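You operate a simulated robot arm through the tools that you are given. There is no shell and no other tool.

You are at the controls of a simulated robot arm. One attempt, no reset.

TASK
Grease the bearing under the blue lid, then shut the lid.
Fine: brush grease from the tin over the whole bearing; the red brush goes back where it was; the housing has no drive. Set down upright: red brush. A coat counts when it lies all over at full strength: go over it till it gets no stronger.
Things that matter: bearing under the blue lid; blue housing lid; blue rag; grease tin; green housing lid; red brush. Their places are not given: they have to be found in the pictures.

Only the result counts: the job must be done as asked and must still hold three seconds after the hand-in. Knocking over, shifting, dropping, spilling or breaking anything else fails it. Lids that push on must go on centred and level and be pressed home; caps that screw on are set level and turned clockwise until they are tight.

THE ROBOT
A 7-joint arm with a two-finger parallel gripper, fixed in place. Base frame: the origin is on the floor under the middle of its stand, x ahead of it, y to its left, z up. Lengths are in mm, angles in rad, forces in N, time in s.
With the tool pointing down near the work surface it reaches from about 240 to 680 mm from the base axis. Its first joint turns from -1.152 to 1.152 rad. Payload 2.4 kg.
The tool frame sits at the grasp point between the pads (the TCP): z along the fingers, y along the line on which they close. The tips reach 30 mm beyond it. Largest opening 94 mm; finger width 28, thickness 10; the body of the gripper, 50 by 96 mm, starts 55 mm behind the TCP.
Orientation is told as [roll, pitch, yaw] about the base's x, y, z axes, in that order, counted from this pose: with the fingers straight down and closing along the base's y, the tool's x points along the base's -x, its y along +y and its z along -z.

THE INTERFACE
- The arm moves only by the tool play_rows. Its argument "moves" is a list of rows, each an object of numbers (a shift or turn left out is 0, a gripper value left out holds the last): "dx", "dy", "dz": the shift along the tool's x, y, z in mm; "rx", "ry", "rz": the turn, a rotation vector about the tool's x, y, z in rad; "claw": the closure, from 0 (fully open) to 1 (shut). In form: [{"dx": .., "dy": .., "dz": .., "rx": .., "ry": .., "rz": .., "claw": ..}, ...]. A call has 1 to 20 rows; each row shifts and turns the commanded pose from where the row before left it, along the tool's axes as they then stand. A row lasts 0.2 s, in which the tool goes at most 50 mm and 0.15 rad; a call with a longer step from one row to the next is refused whole, and so is a gripper value outside its range. A pose out of reach is approached as far as the arm can. The call stops where the force on the tool passes 90 N (or 10 N more than at its start, if that is more) or the arm is blocked; 0.2 s more then pass. The fingers move at their own pace (about 153 mm/s each) and stop on an object; they squeeze with about 24 N. The grip force told is the motor's: it shows also when the fingers shut on nothing. Time passes only in rows, and 0.2 s behind the last, so rows that do not move let the fingers close. It gives the time, the measured TCP pose, the force on the tool (base axes), the opening and the grip force at its end, in the units of the frame above (readings bear some noise), with the torque about the TCP (base axes, N m) and any sound that the robot's microphone picked up.
- Cameras (640 x 400 px; columns grow to the right, rows downward): "scene" is fixed at [43, 480.3, 1436.7]; the picture's right is [-0.70, -0.71, 0.00], its down [-0.46, 0.45, -0.77] and it looks along [0.55, -0.54, -0.64] (base axes); focal length 307 px, centre (320, 200). "wrist" rides on the gripper at [76, 14, -103] in the tool frame; the picture's right is [-0.18, 0.98, 0.00], its down [-0.75, -0.14, -0.64] and it looks along [-0.63, -0.12, 0.77] (tool axes); focal length 243 px, centre (320, 200).
- camera(camera): a new picture of that camera. The clock stands still meanwhile.
- measure_at(camera, pixels): for up to 12 pixels [column, row] of the newest picture of that camera ("zoom" is the newest enlarged one), the place [x, y, z] in the base frame of the surface seen there, good to about 3 mm. The clock stands still meanwhile.
- close_up(camera, box): a new picture of the part [left, top, right, bottom] of that camera's present view, enlarged. The clock stands still meanwhile.
- job_done(): hands the job in; it is judged then, once.

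Leave the gripper open and the arm clear of the work at the hand-in unless told otherwise.

The tools are called as name(argument=value, ...) on one line, values as JSON. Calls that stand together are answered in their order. play_rows: Moves the arm, as the interface text tells. Its arguments: {"type":"object","properties":{"moves":{"type":"array","items":{"type":"object","properties":{"dx":{"type":"number"},"dy":{"type":"number"},"dz":{"type":"number"},"rx":{"type":"number"},"ry":{"type":"number"},"rz":{"type":"number"},"claw":{"type":"number"}}}}},"required":["moves"]} The other tools are called the same way: camera (camera) takes a picture; measure_at (camera, pixels) gives the place of the surface under pixels of a picture; close_up (camera, box) takes an enlarged picture of a part of a camera's view; job_done () hands the job in.

At the start:

```text
time: 0.0
ee_pos: [302.9, 93.2, 1223.4]
tool_rot: [0.001, -0.001, 0.0]
ft_force: [-0.3, 0.8, 0.6]
torque: [0.01, 0.0, 0.0]
opening: 94.2
grasp_force: 0.1
```

scene: 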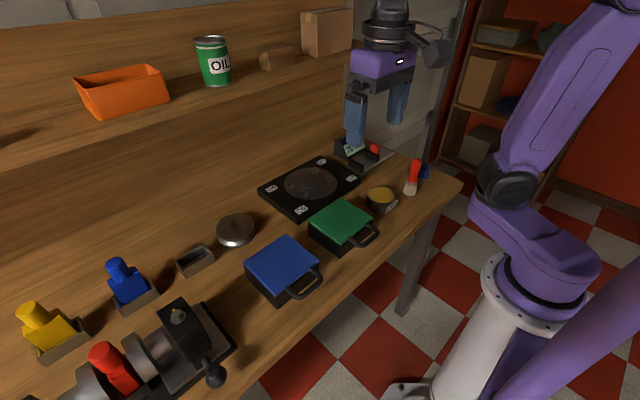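
wrist: 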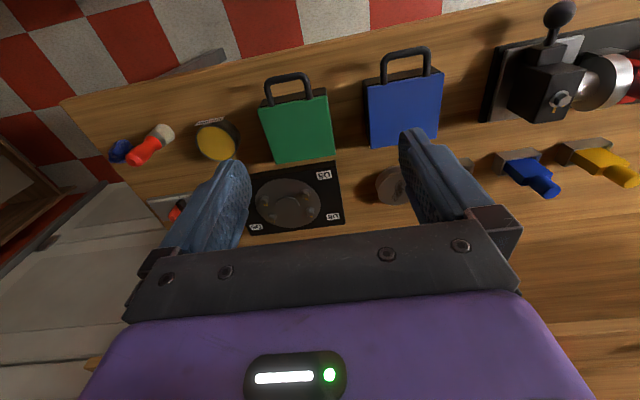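

I see the workbench: blue-lidded housing near (285,265), green-lidded housing near (340,225), a tin at (381,197), a red brush at (412,178), a blue thing behind it at (424,172). I'll take close-ups first.

close_up(camera="scene", box=[340, 130, 460, 220])

close_up(camera="scene", box=[220, 180, 400, 310])

close_up(camera="wrist", box=[90, 20, 470, 240])

close_up(camera="scene", box=[0, 200, 260, 400])

```text
4.44 times, centred on (400, 175) of scene
```

zoom: 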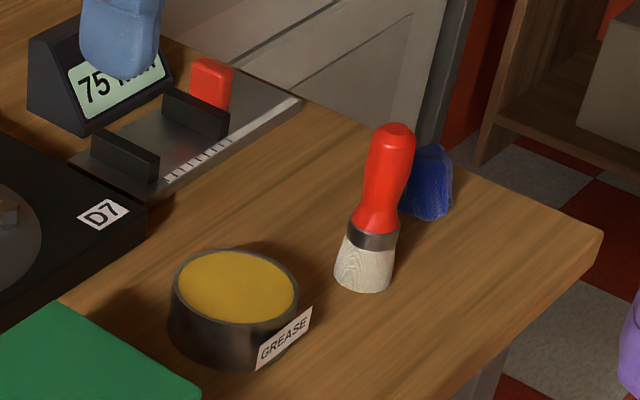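

```text
3.08 times, centred on (310, 245) of scene
```

zoom: 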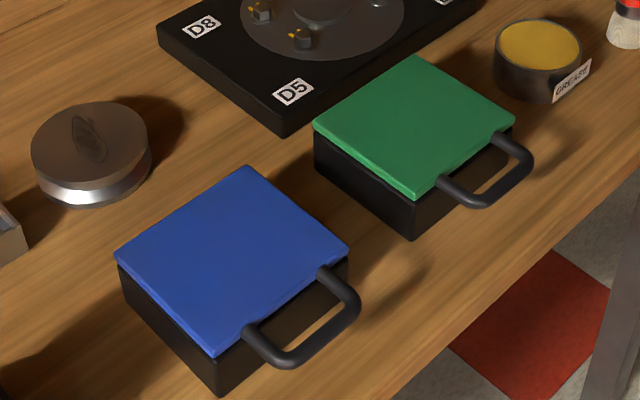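

```text
1.68 times, centred on (280, 130) of wrist
```

zoom: 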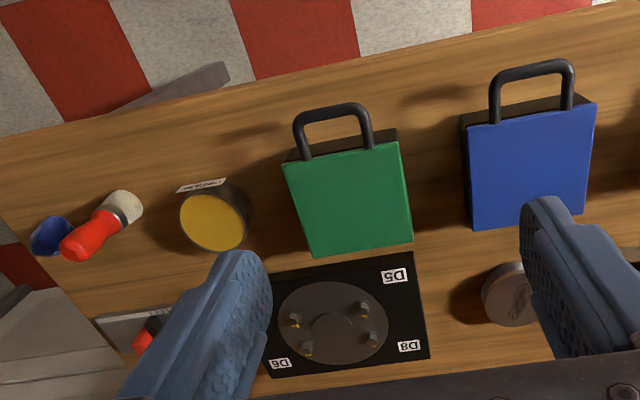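

```text
2.00 times, centred on (130, 300) of scene
```

zoom: 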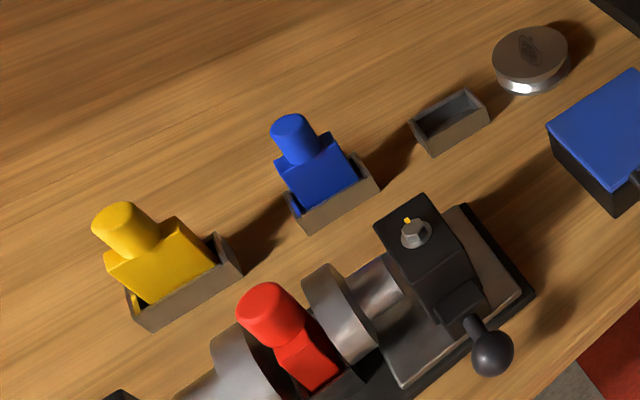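

The brush stands upright on its bristles beside the blue rag; the lids have handles toward the robot and probably hinge at the far edge. I measure places now.

camera(camera="scene")

close_up(camera="scene", box=[340, 130, 460, 220])

measure_at(camera="zoom", pixels=[[395, 130], [383, 180], [372, 235], [362, 285], [340, 270], [385, 285], [430, 190], [237, 285], [237, 255], [240, 318], [180, 285], [295, 290]])

close_up(camera="scene", box=[220, 180, 400, 310])

measure_at(camera="zoom", pixels=[[120, 257], [245, 170], [345, 247], [213, 352], [230, 260], [295, 359], [352, 300], [327, 270], [250, 335], [220, 385], [170, 310], [400, 300]])

```text
taken
```

scene: 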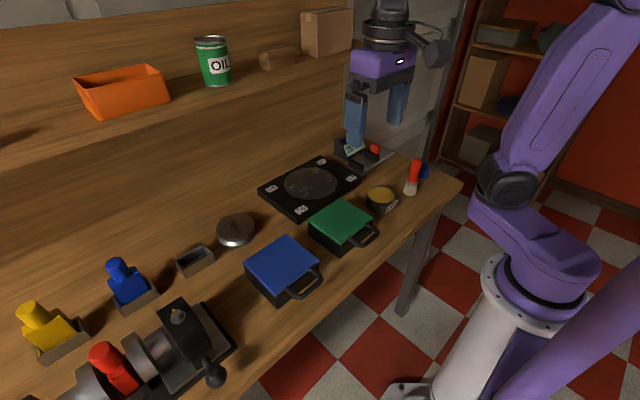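

```text
4.44 times, centred on (400, 175) of scene
```

zoom: 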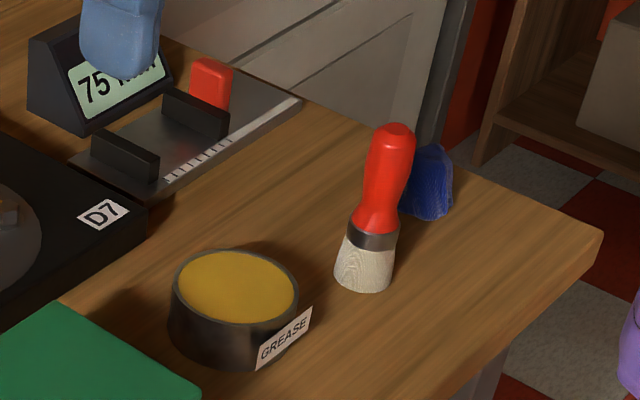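

```text
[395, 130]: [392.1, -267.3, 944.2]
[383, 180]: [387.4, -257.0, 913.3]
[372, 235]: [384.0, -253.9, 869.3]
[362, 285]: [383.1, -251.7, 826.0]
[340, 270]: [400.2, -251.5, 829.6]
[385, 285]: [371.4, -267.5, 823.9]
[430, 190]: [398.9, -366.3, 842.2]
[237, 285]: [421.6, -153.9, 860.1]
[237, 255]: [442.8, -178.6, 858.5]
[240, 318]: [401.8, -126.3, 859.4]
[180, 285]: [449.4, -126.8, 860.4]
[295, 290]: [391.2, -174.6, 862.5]
```

```text
3.08 times, centred on (310, 245) of scene
```

zoom: 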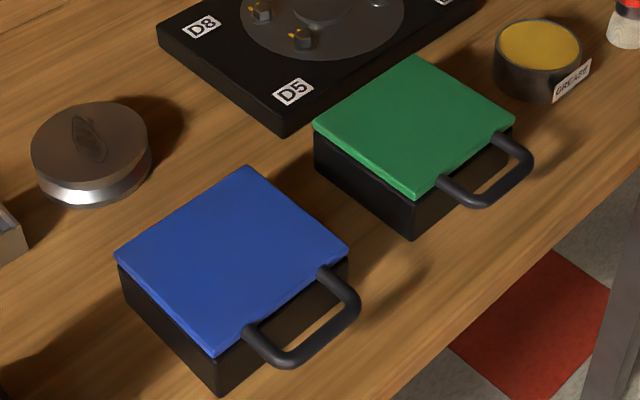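

```text
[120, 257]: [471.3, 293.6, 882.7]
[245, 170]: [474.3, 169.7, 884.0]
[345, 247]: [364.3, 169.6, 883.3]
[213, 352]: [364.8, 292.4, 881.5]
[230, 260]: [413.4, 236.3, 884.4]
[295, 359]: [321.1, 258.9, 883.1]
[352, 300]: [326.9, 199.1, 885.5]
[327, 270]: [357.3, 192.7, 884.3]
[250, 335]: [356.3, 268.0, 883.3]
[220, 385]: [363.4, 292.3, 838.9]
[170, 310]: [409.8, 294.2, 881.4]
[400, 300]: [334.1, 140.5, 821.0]
```

Blue lid: x 364–473, y 169–293, top z≈883; its handle bar runs along y at x≈322. The table is at z≈820. I move the open gripper above the blue handle and turn it 90° so that it closes along base x, then look.

play_rows(moves=[{"dx": -3.8, "dy": 27.6, "dz": 34.7, "claw": 0}, {"dx": -3.8, "dy": 27.6, "dz": 34.7}, {"dx": -3.8, "dy": 27.6, "dz": 34.7}, {"dx": -3.8, "dy": 27.6, "dz": 34.7}, {"dx": -3.8, "dy": 27.6, "dz": 34.7}, {"rz": -0.1309}, {"rz": -0.1309}, {"rz": -0.1309}, {"rz": -0.1309}, {"rz": -0.1309}, {"rz": -0.1309}, {"rz": -0.1309}, {"rz": -0.1309}, {"rz": -0.1309}, {"rz": -0.1309}, {"rz": -0.1309}, {"rz": -0.1309}])

camera(camera="wrist")

camera(camera="scene")

```text
time: 3.6
ee_pos: [321.3, 232.1, 1049.1]
tool_rot: [0.001, -0.001, 1.571]
ft_force: [-0.6, -0.4, 1.1]
torque: [0.0, -0.05, 0.01]
opening: 93.7
grasp_force: 0.0
```

```text
taken
```

wrist: 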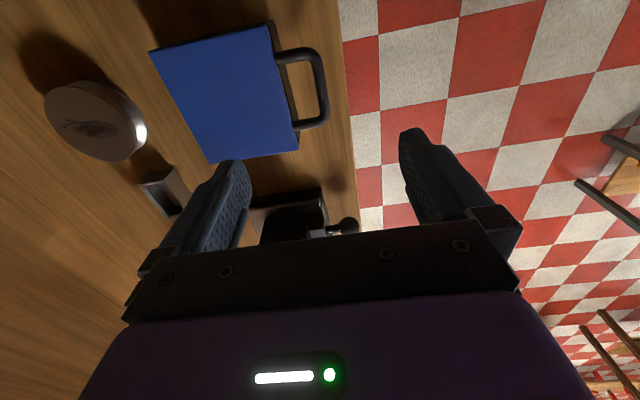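

```text
taken
```

scene: 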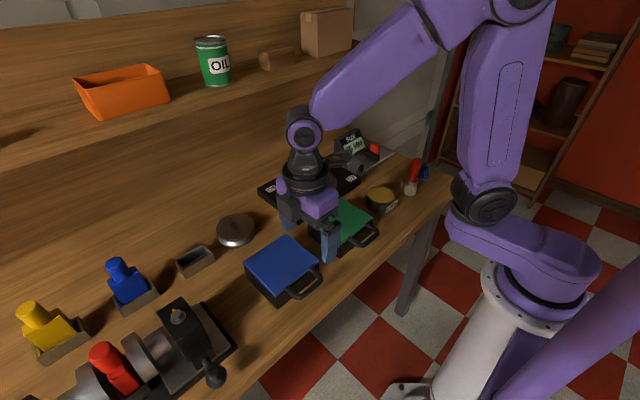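

The tool now closes along base x. In the wrist picture the handle bar is at about (322,88). I zoom in and measure the handle.

close_up(camera="wrist", box=[140, 10, 360, 170])

close_up(camera="scene", box=[235, 225, 335, 310])

```text
2.50 times, centred on (250, 90) of wrist
```

zoom: 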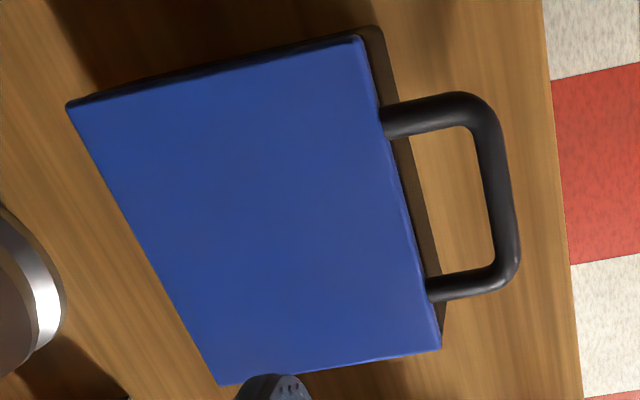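

```text
4.71 times, centred on (285, 268) of scene
```

zoom: 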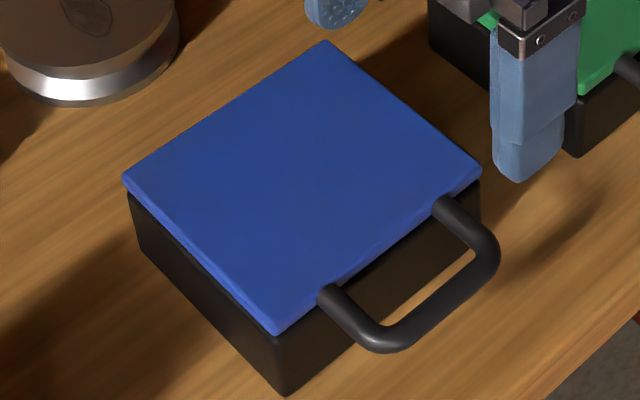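

The last zoom is of the scene; I measure the handle bar, its arms, and the lid/housing seams there.

measure_at(camera="zoom", pixels=[[433, 305], [455, 280], [400, 340], [490, 250], [340, 310], [452, 215], [270, 330], [285, 390], [130, 195], [135, 215], [480, 175], [325, 45]])

close_up(camera="wrist", box=[140, 10, 360, 170])

measure_at(camera="zoom", pixels=[[490, 190], [478, 190], [508, 190], [500, 230], [460, 108], [465, 283], [400, 150], [430, 260], [450, 200], [75, 105], [215, 375], [360, 42]])

```text
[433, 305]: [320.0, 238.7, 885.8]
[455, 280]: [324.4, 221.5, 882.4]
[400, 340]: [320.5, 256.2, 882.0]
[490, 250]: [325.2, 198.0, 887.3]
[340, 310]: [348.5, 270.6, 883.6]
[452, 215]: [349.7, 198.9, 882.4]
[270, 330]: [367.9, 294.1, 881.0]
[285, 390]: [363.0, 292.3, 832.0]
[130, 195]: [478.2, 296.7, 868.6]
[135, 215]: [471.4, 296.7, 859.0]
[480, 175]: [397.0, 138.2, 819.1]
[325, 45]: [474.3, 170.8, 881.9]
```

```text
2.50 times, centred on (250, 90) of wrist
```

zoom: 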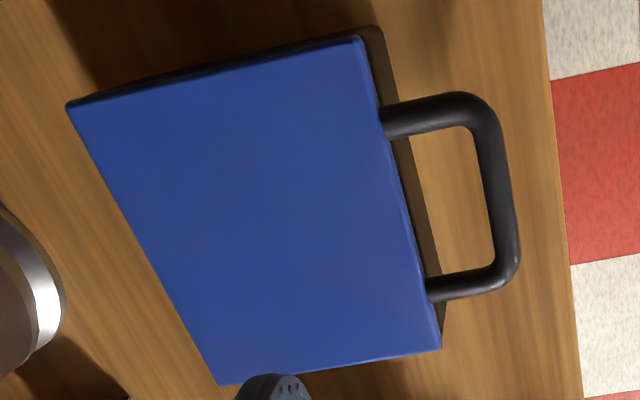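

```text
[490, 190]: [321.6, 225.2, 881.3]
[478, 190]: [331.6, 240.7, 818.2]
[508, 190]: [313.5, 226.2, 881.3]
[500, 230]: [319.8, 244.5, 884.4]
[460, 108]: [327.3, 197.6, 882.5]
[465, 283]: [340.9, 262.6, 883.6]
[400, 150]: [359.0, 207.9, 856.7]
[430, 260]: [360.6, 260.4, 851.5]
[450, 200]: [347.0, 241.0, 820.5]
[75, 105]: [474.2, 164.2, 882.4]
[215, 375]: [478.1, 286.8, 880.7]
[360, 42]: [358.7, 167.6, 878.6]
```

Bar centre is about (320, 231, 878), about 12 mm thick; gap to the housing about 38 mm. I narrow the fingers to about 44 mm, descend so the tips straddle the bar, with TCP at z≈893.

play_rows(moves=[{"dx": 1, "dy": 1.3, "dz": 20, "claw": 0.53}, {"dz": 34}, {"dz": 34}, {"dz": 34}, {"dz": 20}, {"dz": 14}])

camera(camera="wrist")

close_up(camera="scene", box=[235, 205, 355, 310])

```text
time: 5.0
ee_pos: [319.3, 231.2, 893.3]
tool_rot: [0.0, -0.001, 1.571]
ft_force: [-0.1, 0.5, -0.3]
torque: [-0.02, -0.01, 0.02]
opening: 44.0
grasp_force: 0.1
```

```text
taken
```

wrist: 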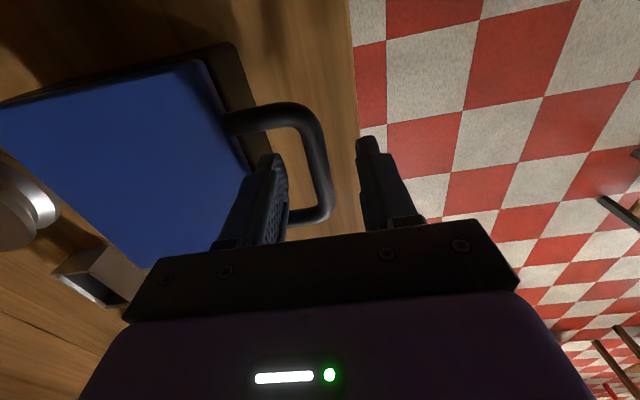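

```text
3.81 times, centred on (295, 258) of scene
```

zoom: 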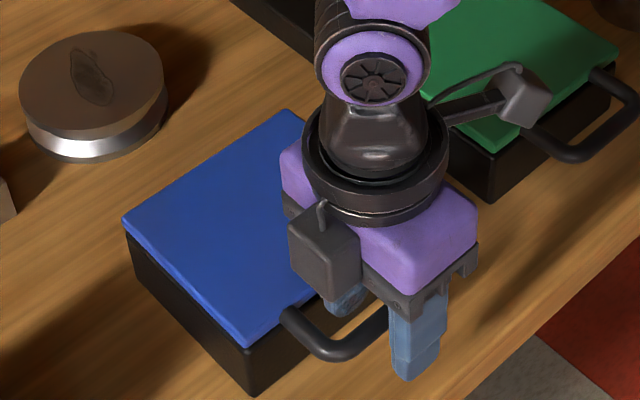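

The fingers straddle the bar: one inside the handle loop, one outside. I close the gripper on the bar.

play_rows(moves=[{"claw": 1}, {}, {}])

close_up(camera="wrist", box=[140, 60, 460, 260])

```text
time: 5.8
ee_pos: [320.6, 230.5, 894.0]
tool_rot: [-0.003, -0.002, 1.571]
ft_force: [10.2, -2.9, -1.7]
torque: [-0.24, -0.15, 1.35]
opening: 11.7
grasp_force: 45.0
```

```text
2.00 times, centred on (300, 160) of wrist
```

zoom: 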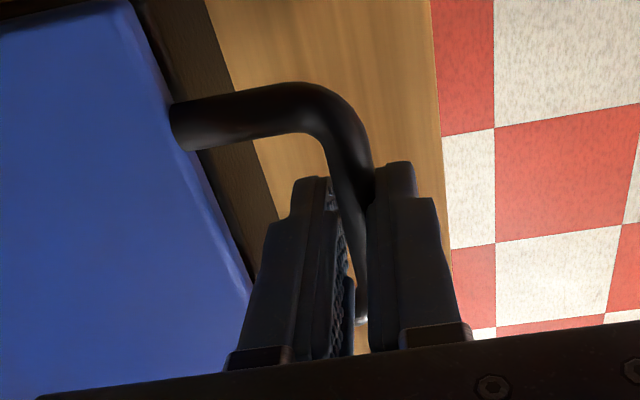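

The bar is gripped (opening 11.7). I ease 1.5 mm toward +x and lift a little along an arc about the far edge to test for the hinge.

play_rows(moves=[{"dy": -1.5}, {"dy": -0.1, "dz": -6.1}, {"dy": -0.4, "dz": -6.1}, {"dy": -0.6, "dz": -6.1}, {"dy": -0.9, "dz": -6.1}, {}])

camera(camera="scene")

close_up(camera="scene", box=[235, 195, 355, 310])

```text
time: 7.2
ee_pos: [323.6, 230.2, 919.0]
tool_rot: [0.001, 0.001, 1.57]
ft_force: [-5.9, -1.1, -0.2]
torque: [0.25, 0.12, 1.24]
opening: 11.8
grasp_force: 44.8
```

```text
taken
```

scene: 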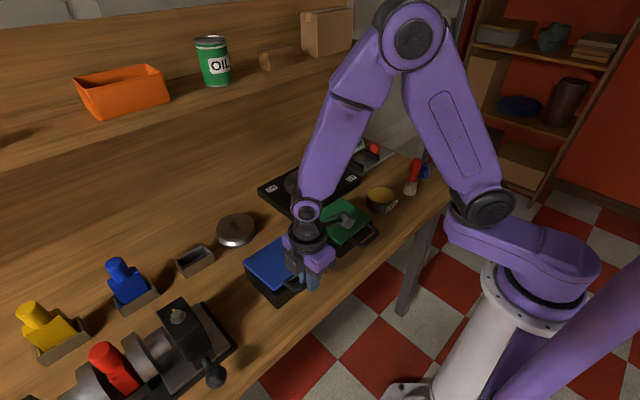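

```text
3.48 times, centred on (295, 252) of scene
```

zoom: 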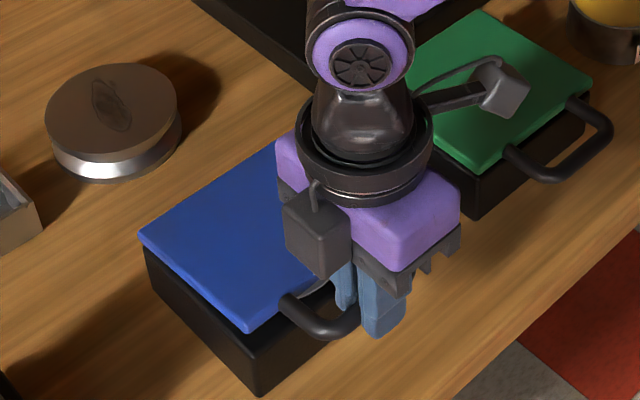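

The near edge has risen. I measure lid points to see whether it pivots about the far edge.

measure_at(camera="zoom", pixels=[[248, 322], [150, 238], [200, 280], [270, 148], [220, 200], [250, 260], [265, 240], [170, 222], [255, 330], [145, 262]])

```text
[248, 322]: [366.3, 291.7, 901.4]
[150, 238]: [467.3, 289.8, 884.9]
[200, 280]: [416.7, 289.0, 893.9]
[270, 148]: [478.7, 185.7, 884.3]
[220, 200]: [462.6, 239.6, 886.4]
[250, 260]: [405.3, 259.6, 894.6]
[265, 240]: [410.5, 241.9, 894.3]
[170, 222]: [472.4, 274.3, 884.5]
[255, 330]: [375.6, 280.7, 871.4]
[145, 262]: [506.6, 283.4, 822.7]
```

The lid pivots at the far edge (hinge near x≈480). I follow the arc of radius about 159 mm with the tool kept vertical, first to about 45°.

play_rows(moves=[{"dy": -3.0, "dz": -14.4}, {"dy": -4.2, "dz": -13.7}, {"dy": -5.4, "dz": -13.3}, {"dy": -6.6, "dz": -12.7}, {"dy": -7.7, "dz": -12.1}, {"dy": -8.7, "dz": -11.3}, {"dy": -9.7, "dz": -10.5}, {}])

close_up(camera="scene", box=[215, 175, 375, 310])

close_up(camera="wrist", box=[140, 60, 460, 260])

```text
time: 9.0
ee_pos: [370.5, 231.8, 1006.6]
tool_rot: [-0.003, -0.003, 1.57]
ft_force: [-2.1, -2.1, 3.2]
torque: [0.34, 0.0, 1.22]
opening: 11.7
grasp_force: 45.1
```

```text
2.96 times, centred on (295, 242) of scene
```

zoom: 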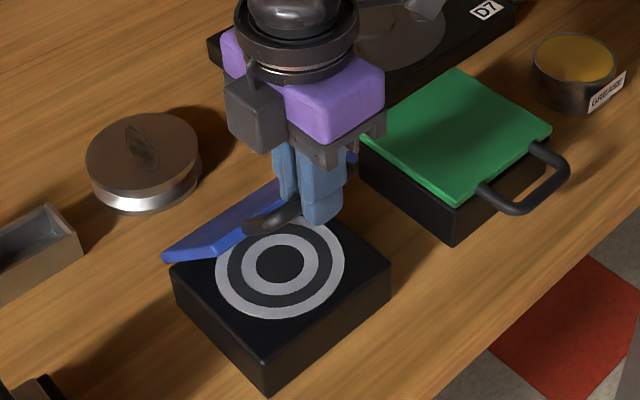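

```text
2.00 times, centred on (300, 160) of wrist
```

zoom: 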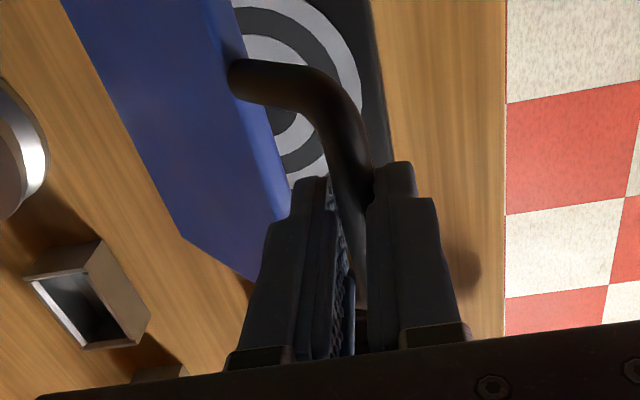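

The arc fits with low forces, and the bearing (concentric rings) shows. I continue to about 87°.

play_rows(moves=[{"dy": -10.6, "dz": -9.5}, {"dy": -11.4, "dz": -8.7}, {"dy": -12.1, "dz": -7.5}, {"dy": -12.8, "dz": -6.4}, {"dy": -13.3, "dz": -5.3}, {"dy": -13.7, "dz": -4.0}, {"dy": -14.0, "dz": -2.8}, {"dy": -14.2, "dz": -1.5}, {}])

close_up(camera="scene", box=[215, 135, 375, 310])

close_up(camera="wrist", box=[140, 60, 460, 260])

```text
time: 11.0
ee_pos: [473.2, 230.8, 1051.9]
tool_rot: [0.001, -0.002, 1.571]
ft_force: [-1.3, 3.8, -1.6]
torque: [0.36, 0.09, 0.14]
opening: 11.7
grasp_force: 45.0
```

```text
2.29 times, centred on (295, 222) of scene
```

zoom: 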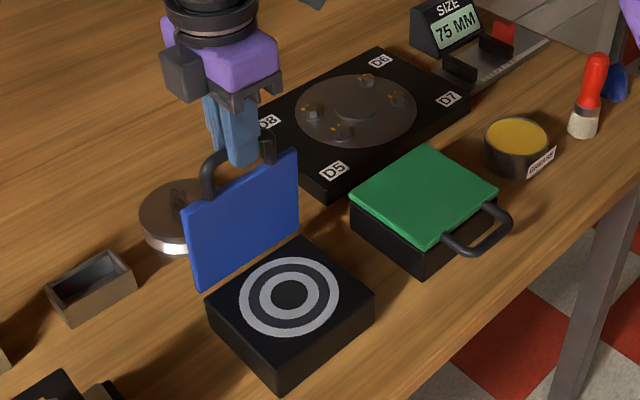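

```text
2.00 times, centred on (300, 160) of wrist
```

zoom: 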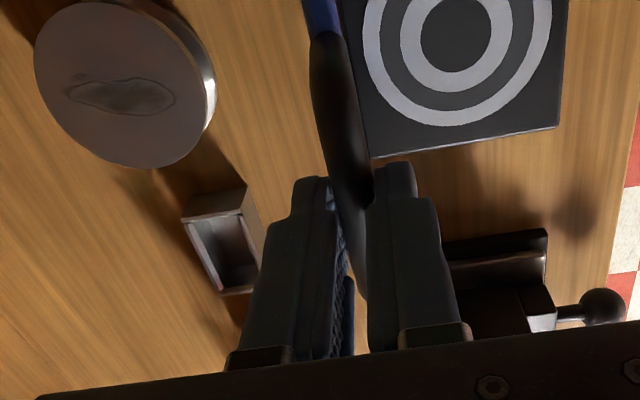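

Lid is at about 87°. I continue gently past vertical, watching the force for a stop.

play_rows(moves=[{"dy": -7.1, "dz": -0.1}, {"dy": -7.2, "dz": 0.0}, {"dy": -7.2, "dz": 0.4}, {"dy": -7.1, "dz": 0.6}, {"dy": -7.1, "dz": 1.0}, {"dy": -7.0, "dz": 1.4}, {}])

close_up(camera="scene", box=[215, 135, 375, 310])

close_up(camera="wrist", box=[140, 0, 560, 260])

```text
time: 12.6
ee_pos: [514.6, 230.7, 1047.4]
tool_rot: [-0.002, 0.0, 1.569]
ft_force: [-0.3, 4.3, -0.5]
torque: [-0.21, 0.01, -0.3]
opening: 11.6
grasp_force: 44.7
```

```text
2.29 times, centred on (295, 222) of scene
```

zoom: 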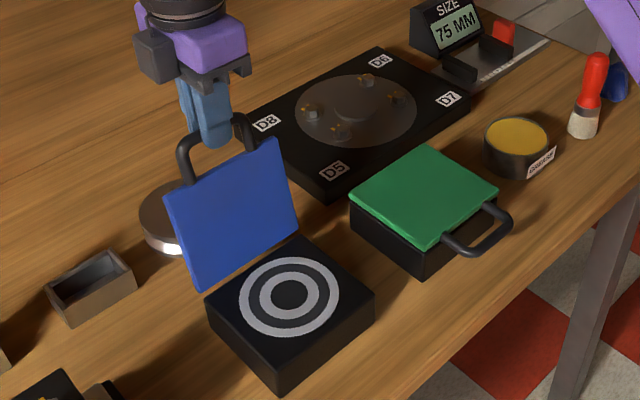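

```text
1.52 times, centred on (350, 130) of wrist
```

zoom: 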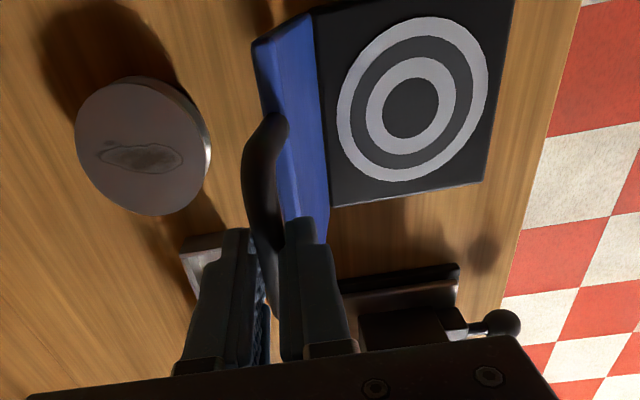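

Lid at about 102°, no stop felt. I measure the round metal piece behind and continue slowly to find a stop.

camera(camera="scene")

measure_at(camera="scene", pixels=[[236, 216], [224, 228], [234, 243], [205, 252], [283, 258], [276, 310], [330, 290], [309, 237]])

play_rows(moves=[{"dy": -5.6, "dz": 1.3}, {"dy": -5.5, "dz": 1.5}, {}])

```text
taken
```

scene: 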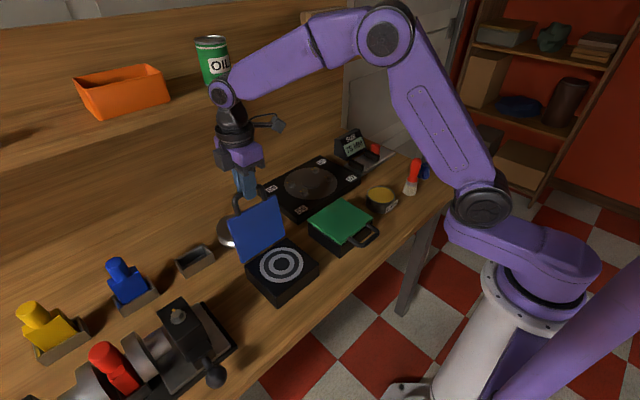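

```text
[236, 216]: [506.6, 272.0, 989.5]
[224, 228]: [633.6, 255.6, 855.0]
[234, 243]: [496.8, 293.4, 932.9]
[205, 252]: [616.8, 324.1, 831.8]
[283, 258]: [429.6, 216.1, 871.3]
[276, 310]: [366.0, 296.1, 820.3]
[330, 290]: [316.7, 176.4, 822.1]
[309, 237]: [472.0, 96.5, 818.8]
```

```text
time: 13.4
ee_pos: [525.4, 230.9, 1046.0]
tool_rot: [-0.001, 0.0, 1.571]
ft_force: [-1.4, 4.4, -2.0]
torque: [0.02, 0.12, -0.46]
opening: 11.8
grasp_force: 44.9
```

No stop yet at about 107°. I continue slowly toward 115° while watching the force.

play_rows(moves=[{"dy": -4.5, "dz": 1.4}, {"dy": -4.5, "dz": 1.5}, {"dy": -4.4, "dz": 1.7}, {}])

```text
time: 14.4
ee_pos: [529.2, 231.2, 1041.2]
tool_rot: [0.029, 0.01, 1.576]
ft_force: [-67.1, -4.5, 35.9]
torque: [-0.42, 1.29, -0.58]
opening: 11.8
grasp_force: 45.2
```

A stop is met near 107°. I back off to it and open the fingers slightly to see whether the lid stays.

play_rows(moves=[{"dy": 6, "dz": -2}, {"dy": 5.5, "dz": -1.8}, {}, {"claw": 0.8}, {}, {}])

close_up(camera="wrist", box=[140, 0, 560, 260])

close_up(camera="scene", box=[215, 135, 375, 310])

```text
time: 15.8
ee_pos: [528.4, 231.4, 1044.7]
tool_rot: [0.0, 0.0, 1.568]
ft_force: [0.2, -0.1, 0.3]
torque: [-0.01, 0.03, -0.05]
opening: 18.8
grasp_force: 0.0
```

```text
1.52 times, centred on (350, 130) of wrist
```

zoom: 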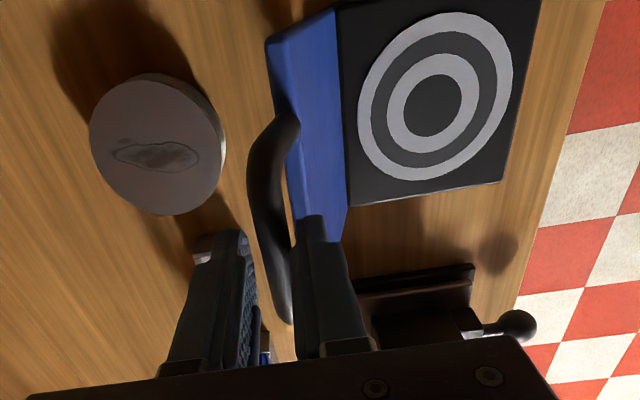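

```text
2.29 times, centred on (295, 222) of scene
```

zoom: 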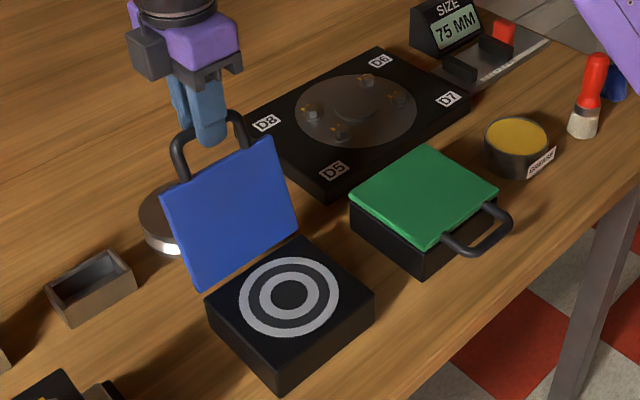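

The lid rests at its stop with no force on the tool. I open wider and lift straight up off the bar.

play_rows(moves=[{"claw": 0.55}, {}, {"dz": -15}, {"dz": -25}, {"dz": -40}, {"dz": -40}, {}])

camera(camera="scene")

```text
time: 17.4
ee_pos: [527.3, 233.5, 1164.7]
tool_rot: [0.001, 0.001, 1.569]
ft_force: [0.0, 0.4, 0.6]
torque: [-0.04, 0.02, 0.0]
opening: 42.2
grasp_force: 0.1
```

```text
taken
```

scene: 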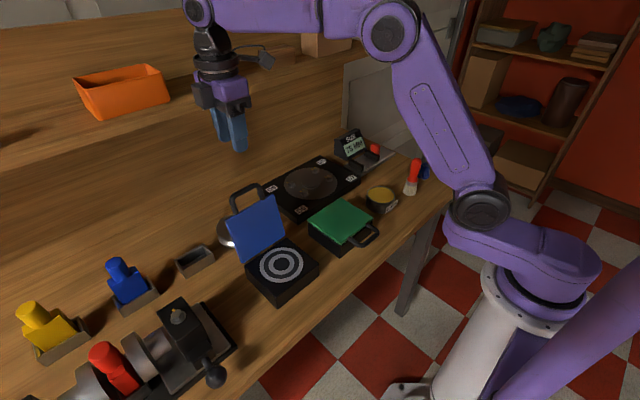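

The lid stays open. I measure the bearing rings, lid, and shelf, then retreat toward the robot.

measure_at(camera="scene", pixels=[[120, 85], [200, 60], [310, 30], [261, 230], [246, 190]])

close_up(camera="scene", box=[225, 185, 335, 310])

measure_at(camera="zoom", pixels=[[287, 253], [224, 253], [352, 250], [285, 205], [290, 305], [287, 225], [290, 278], [320, 250], [252, 253], [190, 280], [440, 270], [295, 180]])

```text
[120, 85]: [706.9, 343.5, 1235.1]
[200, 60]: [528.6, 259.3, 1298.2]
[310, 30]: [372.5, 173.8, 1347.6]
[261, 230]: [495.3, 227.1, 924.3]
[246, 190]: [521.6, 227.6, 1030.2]
```

```text
3.20 times, centred on (280, 248) of scene
```

zoom: 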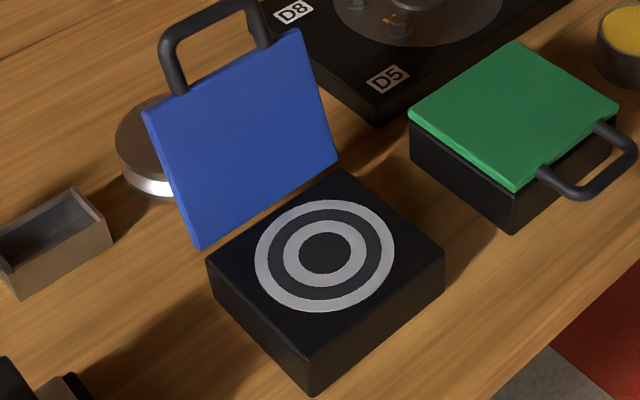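

```text
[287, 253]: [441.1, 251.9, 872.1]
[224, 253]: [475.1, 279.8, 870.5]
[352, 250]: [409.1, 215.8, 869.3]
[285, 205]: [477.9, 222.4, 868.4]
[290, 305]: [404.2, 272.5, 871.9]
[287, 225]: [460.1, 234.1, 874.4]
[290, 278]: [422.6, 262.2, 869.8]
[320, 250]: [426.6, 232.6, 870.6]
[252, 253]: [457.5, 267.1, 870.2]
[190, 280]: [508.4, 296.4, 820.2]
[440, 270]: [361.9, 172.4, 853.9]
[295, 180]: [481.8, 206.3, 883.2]
```

I re-measure at the true ring edges: centre (325,253), outer edge left 256, right 393, top 200, bottom 312.

measure_at(camera="zoom", pixels=[[325, 254], [257, 258], [392, 248], [322, 202], [328, 310], [299, 255], [352, 253], [325, 233], [325, 275], [366, 254], [284, 254], [340, 172]])

play_rows(moves=[{"dy": 40, "claw": 0.55}, {"dy": 40}, {"dy": 40}, {}])

close_up(camera="wrist", box=[160, 0, 480, 200])

```text
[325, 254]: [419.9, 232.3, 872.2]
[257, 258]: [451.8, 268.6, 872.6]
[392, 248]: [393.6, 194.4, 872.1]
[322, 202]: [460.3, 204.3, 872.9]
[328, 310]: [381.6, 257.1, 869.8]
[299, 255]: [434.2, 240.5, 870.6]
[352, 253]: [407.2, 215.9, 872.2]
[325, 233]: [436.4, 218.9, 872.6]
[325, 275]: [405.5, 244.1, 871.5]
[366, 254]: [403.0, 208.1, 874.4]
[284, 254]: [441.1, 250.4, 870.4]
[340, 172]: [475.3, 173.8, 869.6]
```

```text
time: 18.4
ee_pos: [407.1, 231.2, 1165.7]
tool_rot: [0.0, -0.001, 1.569]
ft_force: [-0.3, -0.8, 0.5]
torque: [0.02, -0.02, 0.03]
opening: 42.1
grasp_force: 0.1
```

```text
2.00 times, centred on (320, 100) of wrist
```

zoom: 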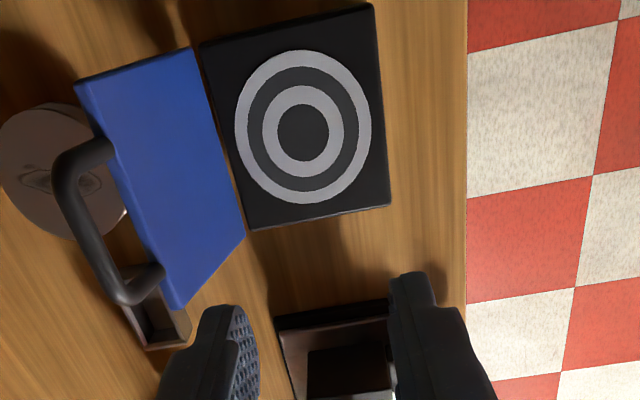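

Bearing centre ≈ (420, 232), outer radius ≈ 47, bore radius ≈ 19, surface z ≈ 872. Next the brush: I turn the wrist back to yaw 0 and start moving toward −y at a safe height.

play_rows(moves=[{"rz": 0.1308}, {"rz": 0.1308}, {"rz": 0.1308}, {"rz": 0.1308}, {"rz": 0.1308}, {"rz": 0.1308}, {"rz": 0.1308}, {"rz": 0.1308}, {"rz": 0.1308}, {"rz": 0.1308}, {"rz": 0.1308}, {"rz": 0.1308}, {"dy": -45, "dx": 2}, {"dy": -45, "dx": 2}, {"dy": -45, "dx": 2}, {"dy": -45, "dx": 2}, {"dy": -45, "dx": 2}, {"dy": -45, "dx": 2}, {"dy": -45, "dx": 2}, {"dy": -45, "dx": 2}])

play_rows(moves=[{"dy": -45, "dx": 2}, {"dy": -45, "dx": 2}, {"dy": -43, "dx": 0, "claw": 0}, {"dz": 30}, {"dz": 35}, {}])

camera(camera="wrist")

camera(camera="scene")

```text
time: 22.6
ee_pos: [391.0, -130.3, 1166.1]
tool_rot: [0.001, -0.001, 0.003]
ft_force: [0.1, -1.0, 0.5]
torque: [0.0, 0.0, -0.03]
opening: 42.2
grasp_force: 0.0
```

```text
time: 24.0
ee_pos: [388.5, -262.2, 1099.6]
tool_rot: [0.0, 0.0, 0.002]
ft_force: [0.2, 0.6, -0.5]
torque: [0.02, 0.0, 0.01]
opening: 94.0
grasp_force: 0.1
```

```text
taken
```

wrist: 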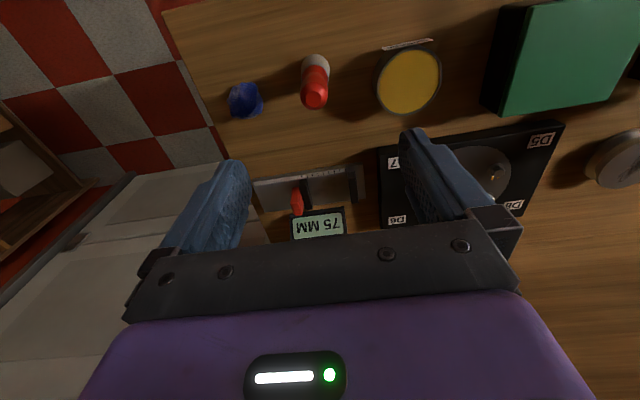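

```text
taken
```

scene: 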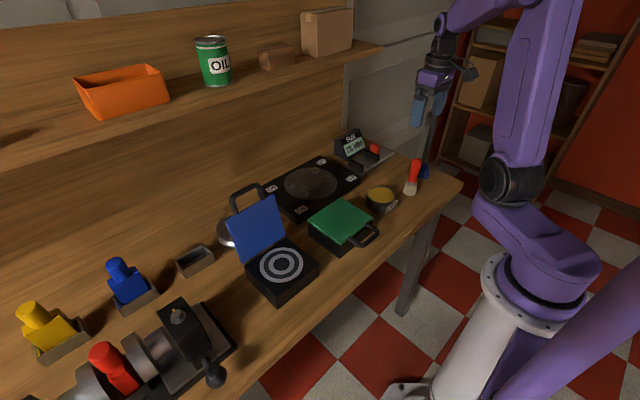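

The brush appears in the wrist view at about (315,85). I zoom in on it there and in the scene view, and measure.

close_up(camera="wrist", box=[210, 20, 460, 150])

measure_at(camera="zoom", pixels=[[271, 190], [248, 190], [293, 190], [271, 165], [271, 210], [270, 100], [235, 110], [305, 110], [525, 150], [85, 205], [525, 80], [515, 230]])

close_up(camera="scene", box=[390, 150, 440, 200])

```text
2.56 times, centred on (335, 85) of wrist
```

zoom: 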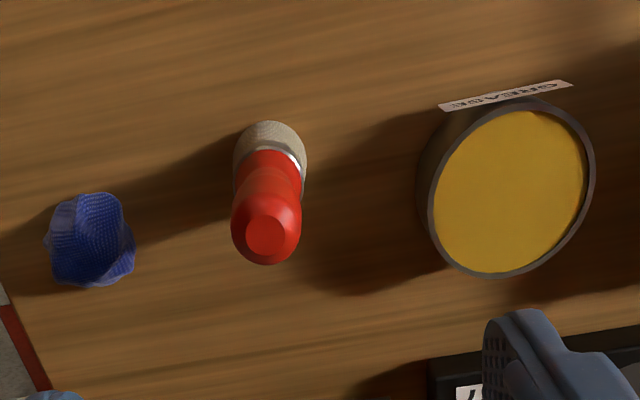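

```text
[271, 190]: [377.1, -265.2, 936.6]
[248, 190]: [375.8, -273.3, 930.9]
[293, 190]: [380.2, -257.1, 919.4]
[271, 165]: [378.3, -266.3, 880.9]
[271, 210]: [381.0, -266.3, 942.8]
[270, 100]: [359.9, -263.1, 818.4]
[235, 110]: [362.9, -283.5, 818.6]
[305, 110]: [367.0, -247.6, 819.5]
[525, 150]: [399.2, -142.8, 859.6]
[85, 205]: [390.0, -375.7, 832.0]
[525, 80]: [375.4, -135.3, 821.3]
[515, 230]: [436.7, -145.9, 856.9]
```

```text
8.00 times, centred on (415, 175) of scene
```

zoom: 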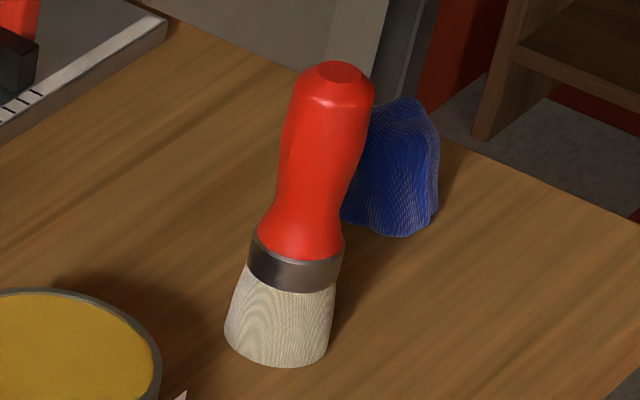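

The brush is round with a bulged handle. I measure its top and sides for the axis position.

measure_at(camera="zoom", pixels=[[337, 72], [330, 110], [322, 150], [310, 190], [300, 225], [297, 250], [293, 265], [285, 310], [278, 350], [228, 330], [332, 345], [390, 110]])

close_up(camera="wrist", box=[285, 40, 345, 120])

measure_at(camera="zoom", pixels=[[300, 260], [305, 280], [285, 270], [325, 270], [300, 220], [300, 180], [300, 140], [240, 270], [370, 270], [310, 60], [250, 90], [370, 90]])

```text
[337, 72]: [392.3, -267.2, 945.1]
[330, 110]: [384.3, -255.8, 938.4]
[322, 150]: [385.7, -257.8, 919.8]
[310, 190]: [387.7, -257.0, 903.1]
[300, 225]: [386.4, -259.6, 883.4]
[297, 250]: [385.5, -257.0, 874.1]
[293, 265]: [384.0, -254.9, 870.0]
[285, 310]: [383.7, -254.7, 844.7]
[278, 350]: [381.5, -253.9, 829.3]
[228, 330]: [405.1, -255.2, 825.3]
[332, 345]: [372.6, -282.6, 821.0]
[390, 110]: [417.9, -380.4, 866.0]
```

```text
5.00 times, centred on (315, 80) of wrist
```

zoom: 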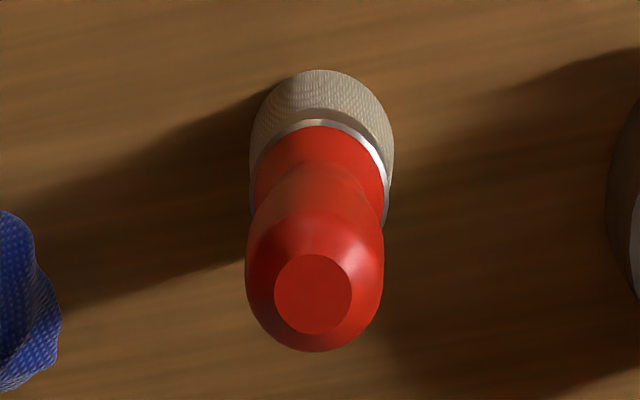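

```text
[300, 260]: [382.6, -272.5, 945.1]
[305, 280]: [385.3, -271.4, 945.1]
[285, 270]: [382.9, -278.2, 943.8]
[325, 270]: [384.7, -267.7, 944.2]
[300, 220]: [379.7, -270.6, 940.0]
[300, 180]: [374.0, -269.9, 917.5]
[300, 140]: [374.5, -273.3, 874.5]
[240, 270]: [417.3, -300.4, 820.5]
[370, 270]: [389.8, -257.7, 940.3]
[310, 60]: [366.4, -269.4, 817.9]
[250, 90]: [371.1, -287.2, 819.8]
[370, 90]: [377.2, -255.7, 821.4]
```

Brush axis ≈ (390, −271), handle radius ≈ 15, top z ≈ 945, bristle radius ≈ 20. I move over it and descend partway to check centring.

play_rows(moves=[{"dx": -1.5, "dy": -8.8, "dz": 20, "claw": 0}, {"dz": 40}, {"dz": 40}, {}])

camera(camera="wrist")

close_up(camera="scene", box=[370, 100, 460, 210])

```text
time: 25.0
ee_pos: [389.3, -271.9, 998.3]
tool_rot: [0.001, 0.001, 0.003]
ft_force: [-0.4, 0.0, -0.5]
torque: [0.0, -0.02, 0.01]
opening: 94.0
grasp_force: 0.0
```

```text
taken
```

wrist: 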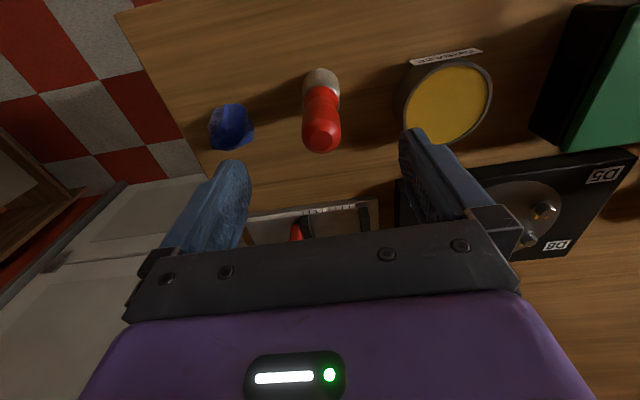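

```text
3.64 times, centred on (415, 155) of scene
```

zoom: 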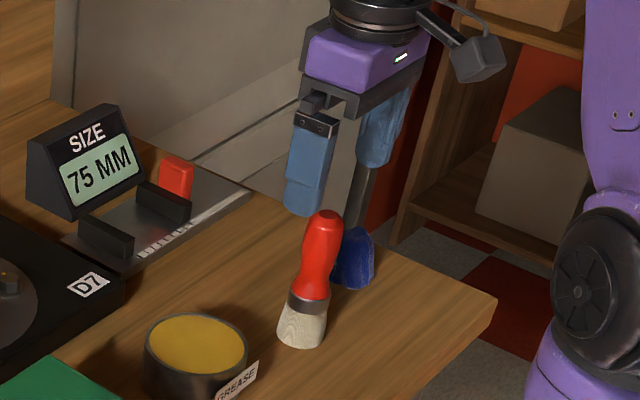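

Predicted pixel for the brush top at the TCP axis is (320,141); it's seen near (322,140). I zoom in to refine.

close_up(camera="wrist", box=[280, 60, 360, 160])

```text
4.00 times, centred on (320, 110) of wrist
```

zoom: 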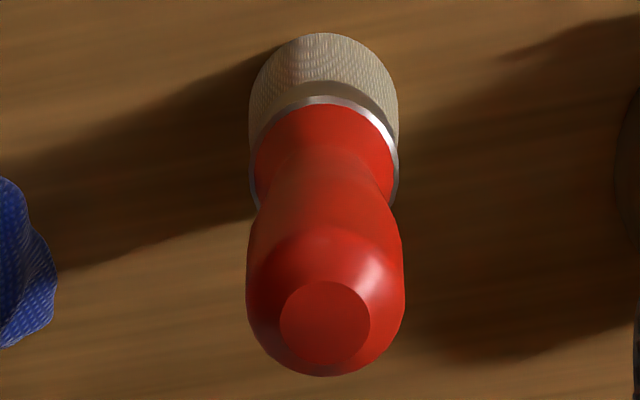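

Top centre is at (321.3,140.7): within 1 mm of the axis. I descend 85 mm, then close.

play_rows(moves=[{"dy": 0.8, "dz": 30}, {"dz": 30}, {"dz": 15}, {"dz": 10.3}, {}])

camera(camera="wrist")

```text
time: 26.2
ee_pos: [389.8, -270.6, 914.9]
tool_rot: [0.0, 0.0, 0.002]
ft_force: [0.9, 0.4, 0.4]
torque: [-0.01, 0.01, -0.01]
opening: 94.0
grasp_force: 0.0
```

```text
taken
```

wrist: 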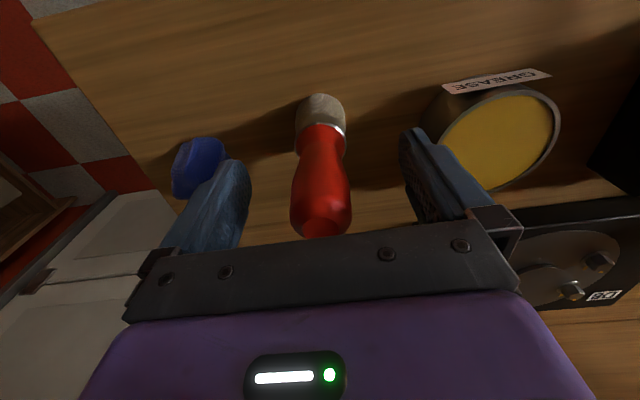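

The brush is centred between the fingers. I close in steps so both pads arrive gently.

play_rows(moves=[{"claw": 0.5}, {"claw": 0.62}, {"claw": 0.67}, {"claw": 1}, {}, {}])

camera(camera="wrist")

close_up(camera="scene", box=[370, 100, 460, 210])

```text
time: 27.6
ee_pos: [390.2, -270.9, 915.5]
tool_rot: [0.0, -0.001, 0.001]
ft_force: [0.6, -0.5, -0.1]
torque: [-0.05, -0.01, 0.02]
opening: 29.0
grasp_force: 24.4
```

```text
taken
```

wrist: 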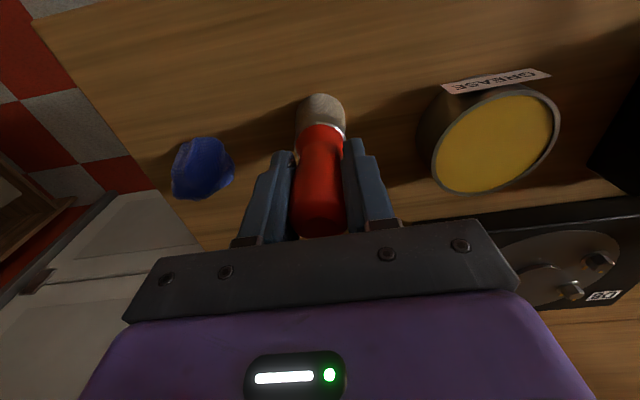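

```text
3.64 times, centred on (415, 155) of scene
```

zoom: 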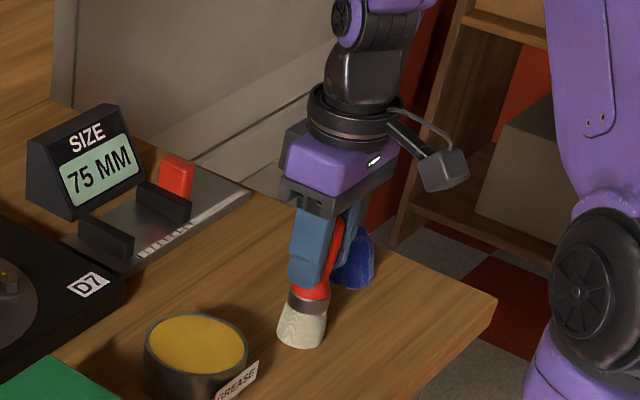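

The brush is held (opening 29, TCP z 915.5 with bristles on the table). I measure the tin rim from the wrist view before lifting.

close_up(camera="wrist", box=[400, 60, 600, 210])

measure_at(camera="wrist", pixels=[[434, 160], [558, 115], [485, 92], [478, 192], [490, 143], [531, 175], [445, 115], [450, 187], [540, 95]])

close_up(camera="scene", box=[360, 180, 405, 220])

measure_at(camera="scene", pixels=[[381, 193], [381, 187], [381, 200], [369, 193], [393, 194]])

```text
2.67 times, centred on (500, 135) of wrist
```

zoom: 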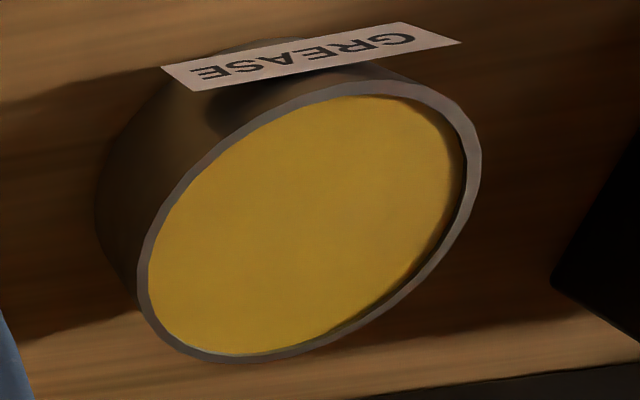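

```text
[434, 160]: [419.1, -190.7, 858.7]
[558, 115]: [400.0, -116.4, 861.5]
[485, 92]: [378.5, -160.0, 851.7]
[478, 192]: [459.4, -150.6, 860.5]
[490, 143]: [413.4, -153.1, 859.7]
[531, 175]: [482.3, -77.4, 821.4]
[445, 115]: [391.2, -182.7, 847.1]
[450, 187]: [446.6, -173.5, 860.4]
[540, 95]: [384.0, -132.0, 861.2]
```

```text
10.00 times, centred on (382, 200) of scene
```

zoom: 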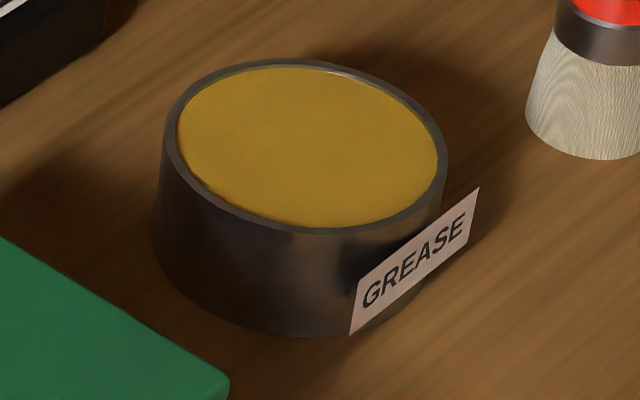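

```text
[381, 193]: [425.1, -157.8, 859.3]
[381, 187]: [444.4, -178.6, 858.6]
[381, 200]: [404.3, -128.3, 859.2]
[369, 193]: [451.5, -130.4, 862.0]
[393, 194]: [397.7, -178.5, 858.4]
```

I measure the rim in this zoom at its extremes and the grease centre.

measure_at(camera="zoom", pixels=[[170, 140], [443, 155], [290, 63], [315, 230], [308, 146], [200, 90], [420, 105], [210, 205], [410, 215], [310, 220], [300, 75], [185, 140]])

```text
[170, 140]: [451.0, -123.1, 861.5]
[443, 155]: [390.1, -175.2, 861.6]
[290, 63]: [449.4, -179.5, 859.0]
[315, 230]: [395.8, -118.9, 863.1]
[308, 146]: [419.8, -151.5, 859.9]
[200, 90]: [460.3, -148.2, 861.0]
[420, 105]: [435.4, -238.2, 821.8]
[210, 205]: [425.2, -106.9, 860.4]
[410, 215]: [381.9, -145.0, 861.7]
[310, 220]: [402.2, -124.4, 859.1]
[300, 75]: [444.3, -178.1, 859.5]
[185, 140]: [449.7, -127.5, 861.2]
```

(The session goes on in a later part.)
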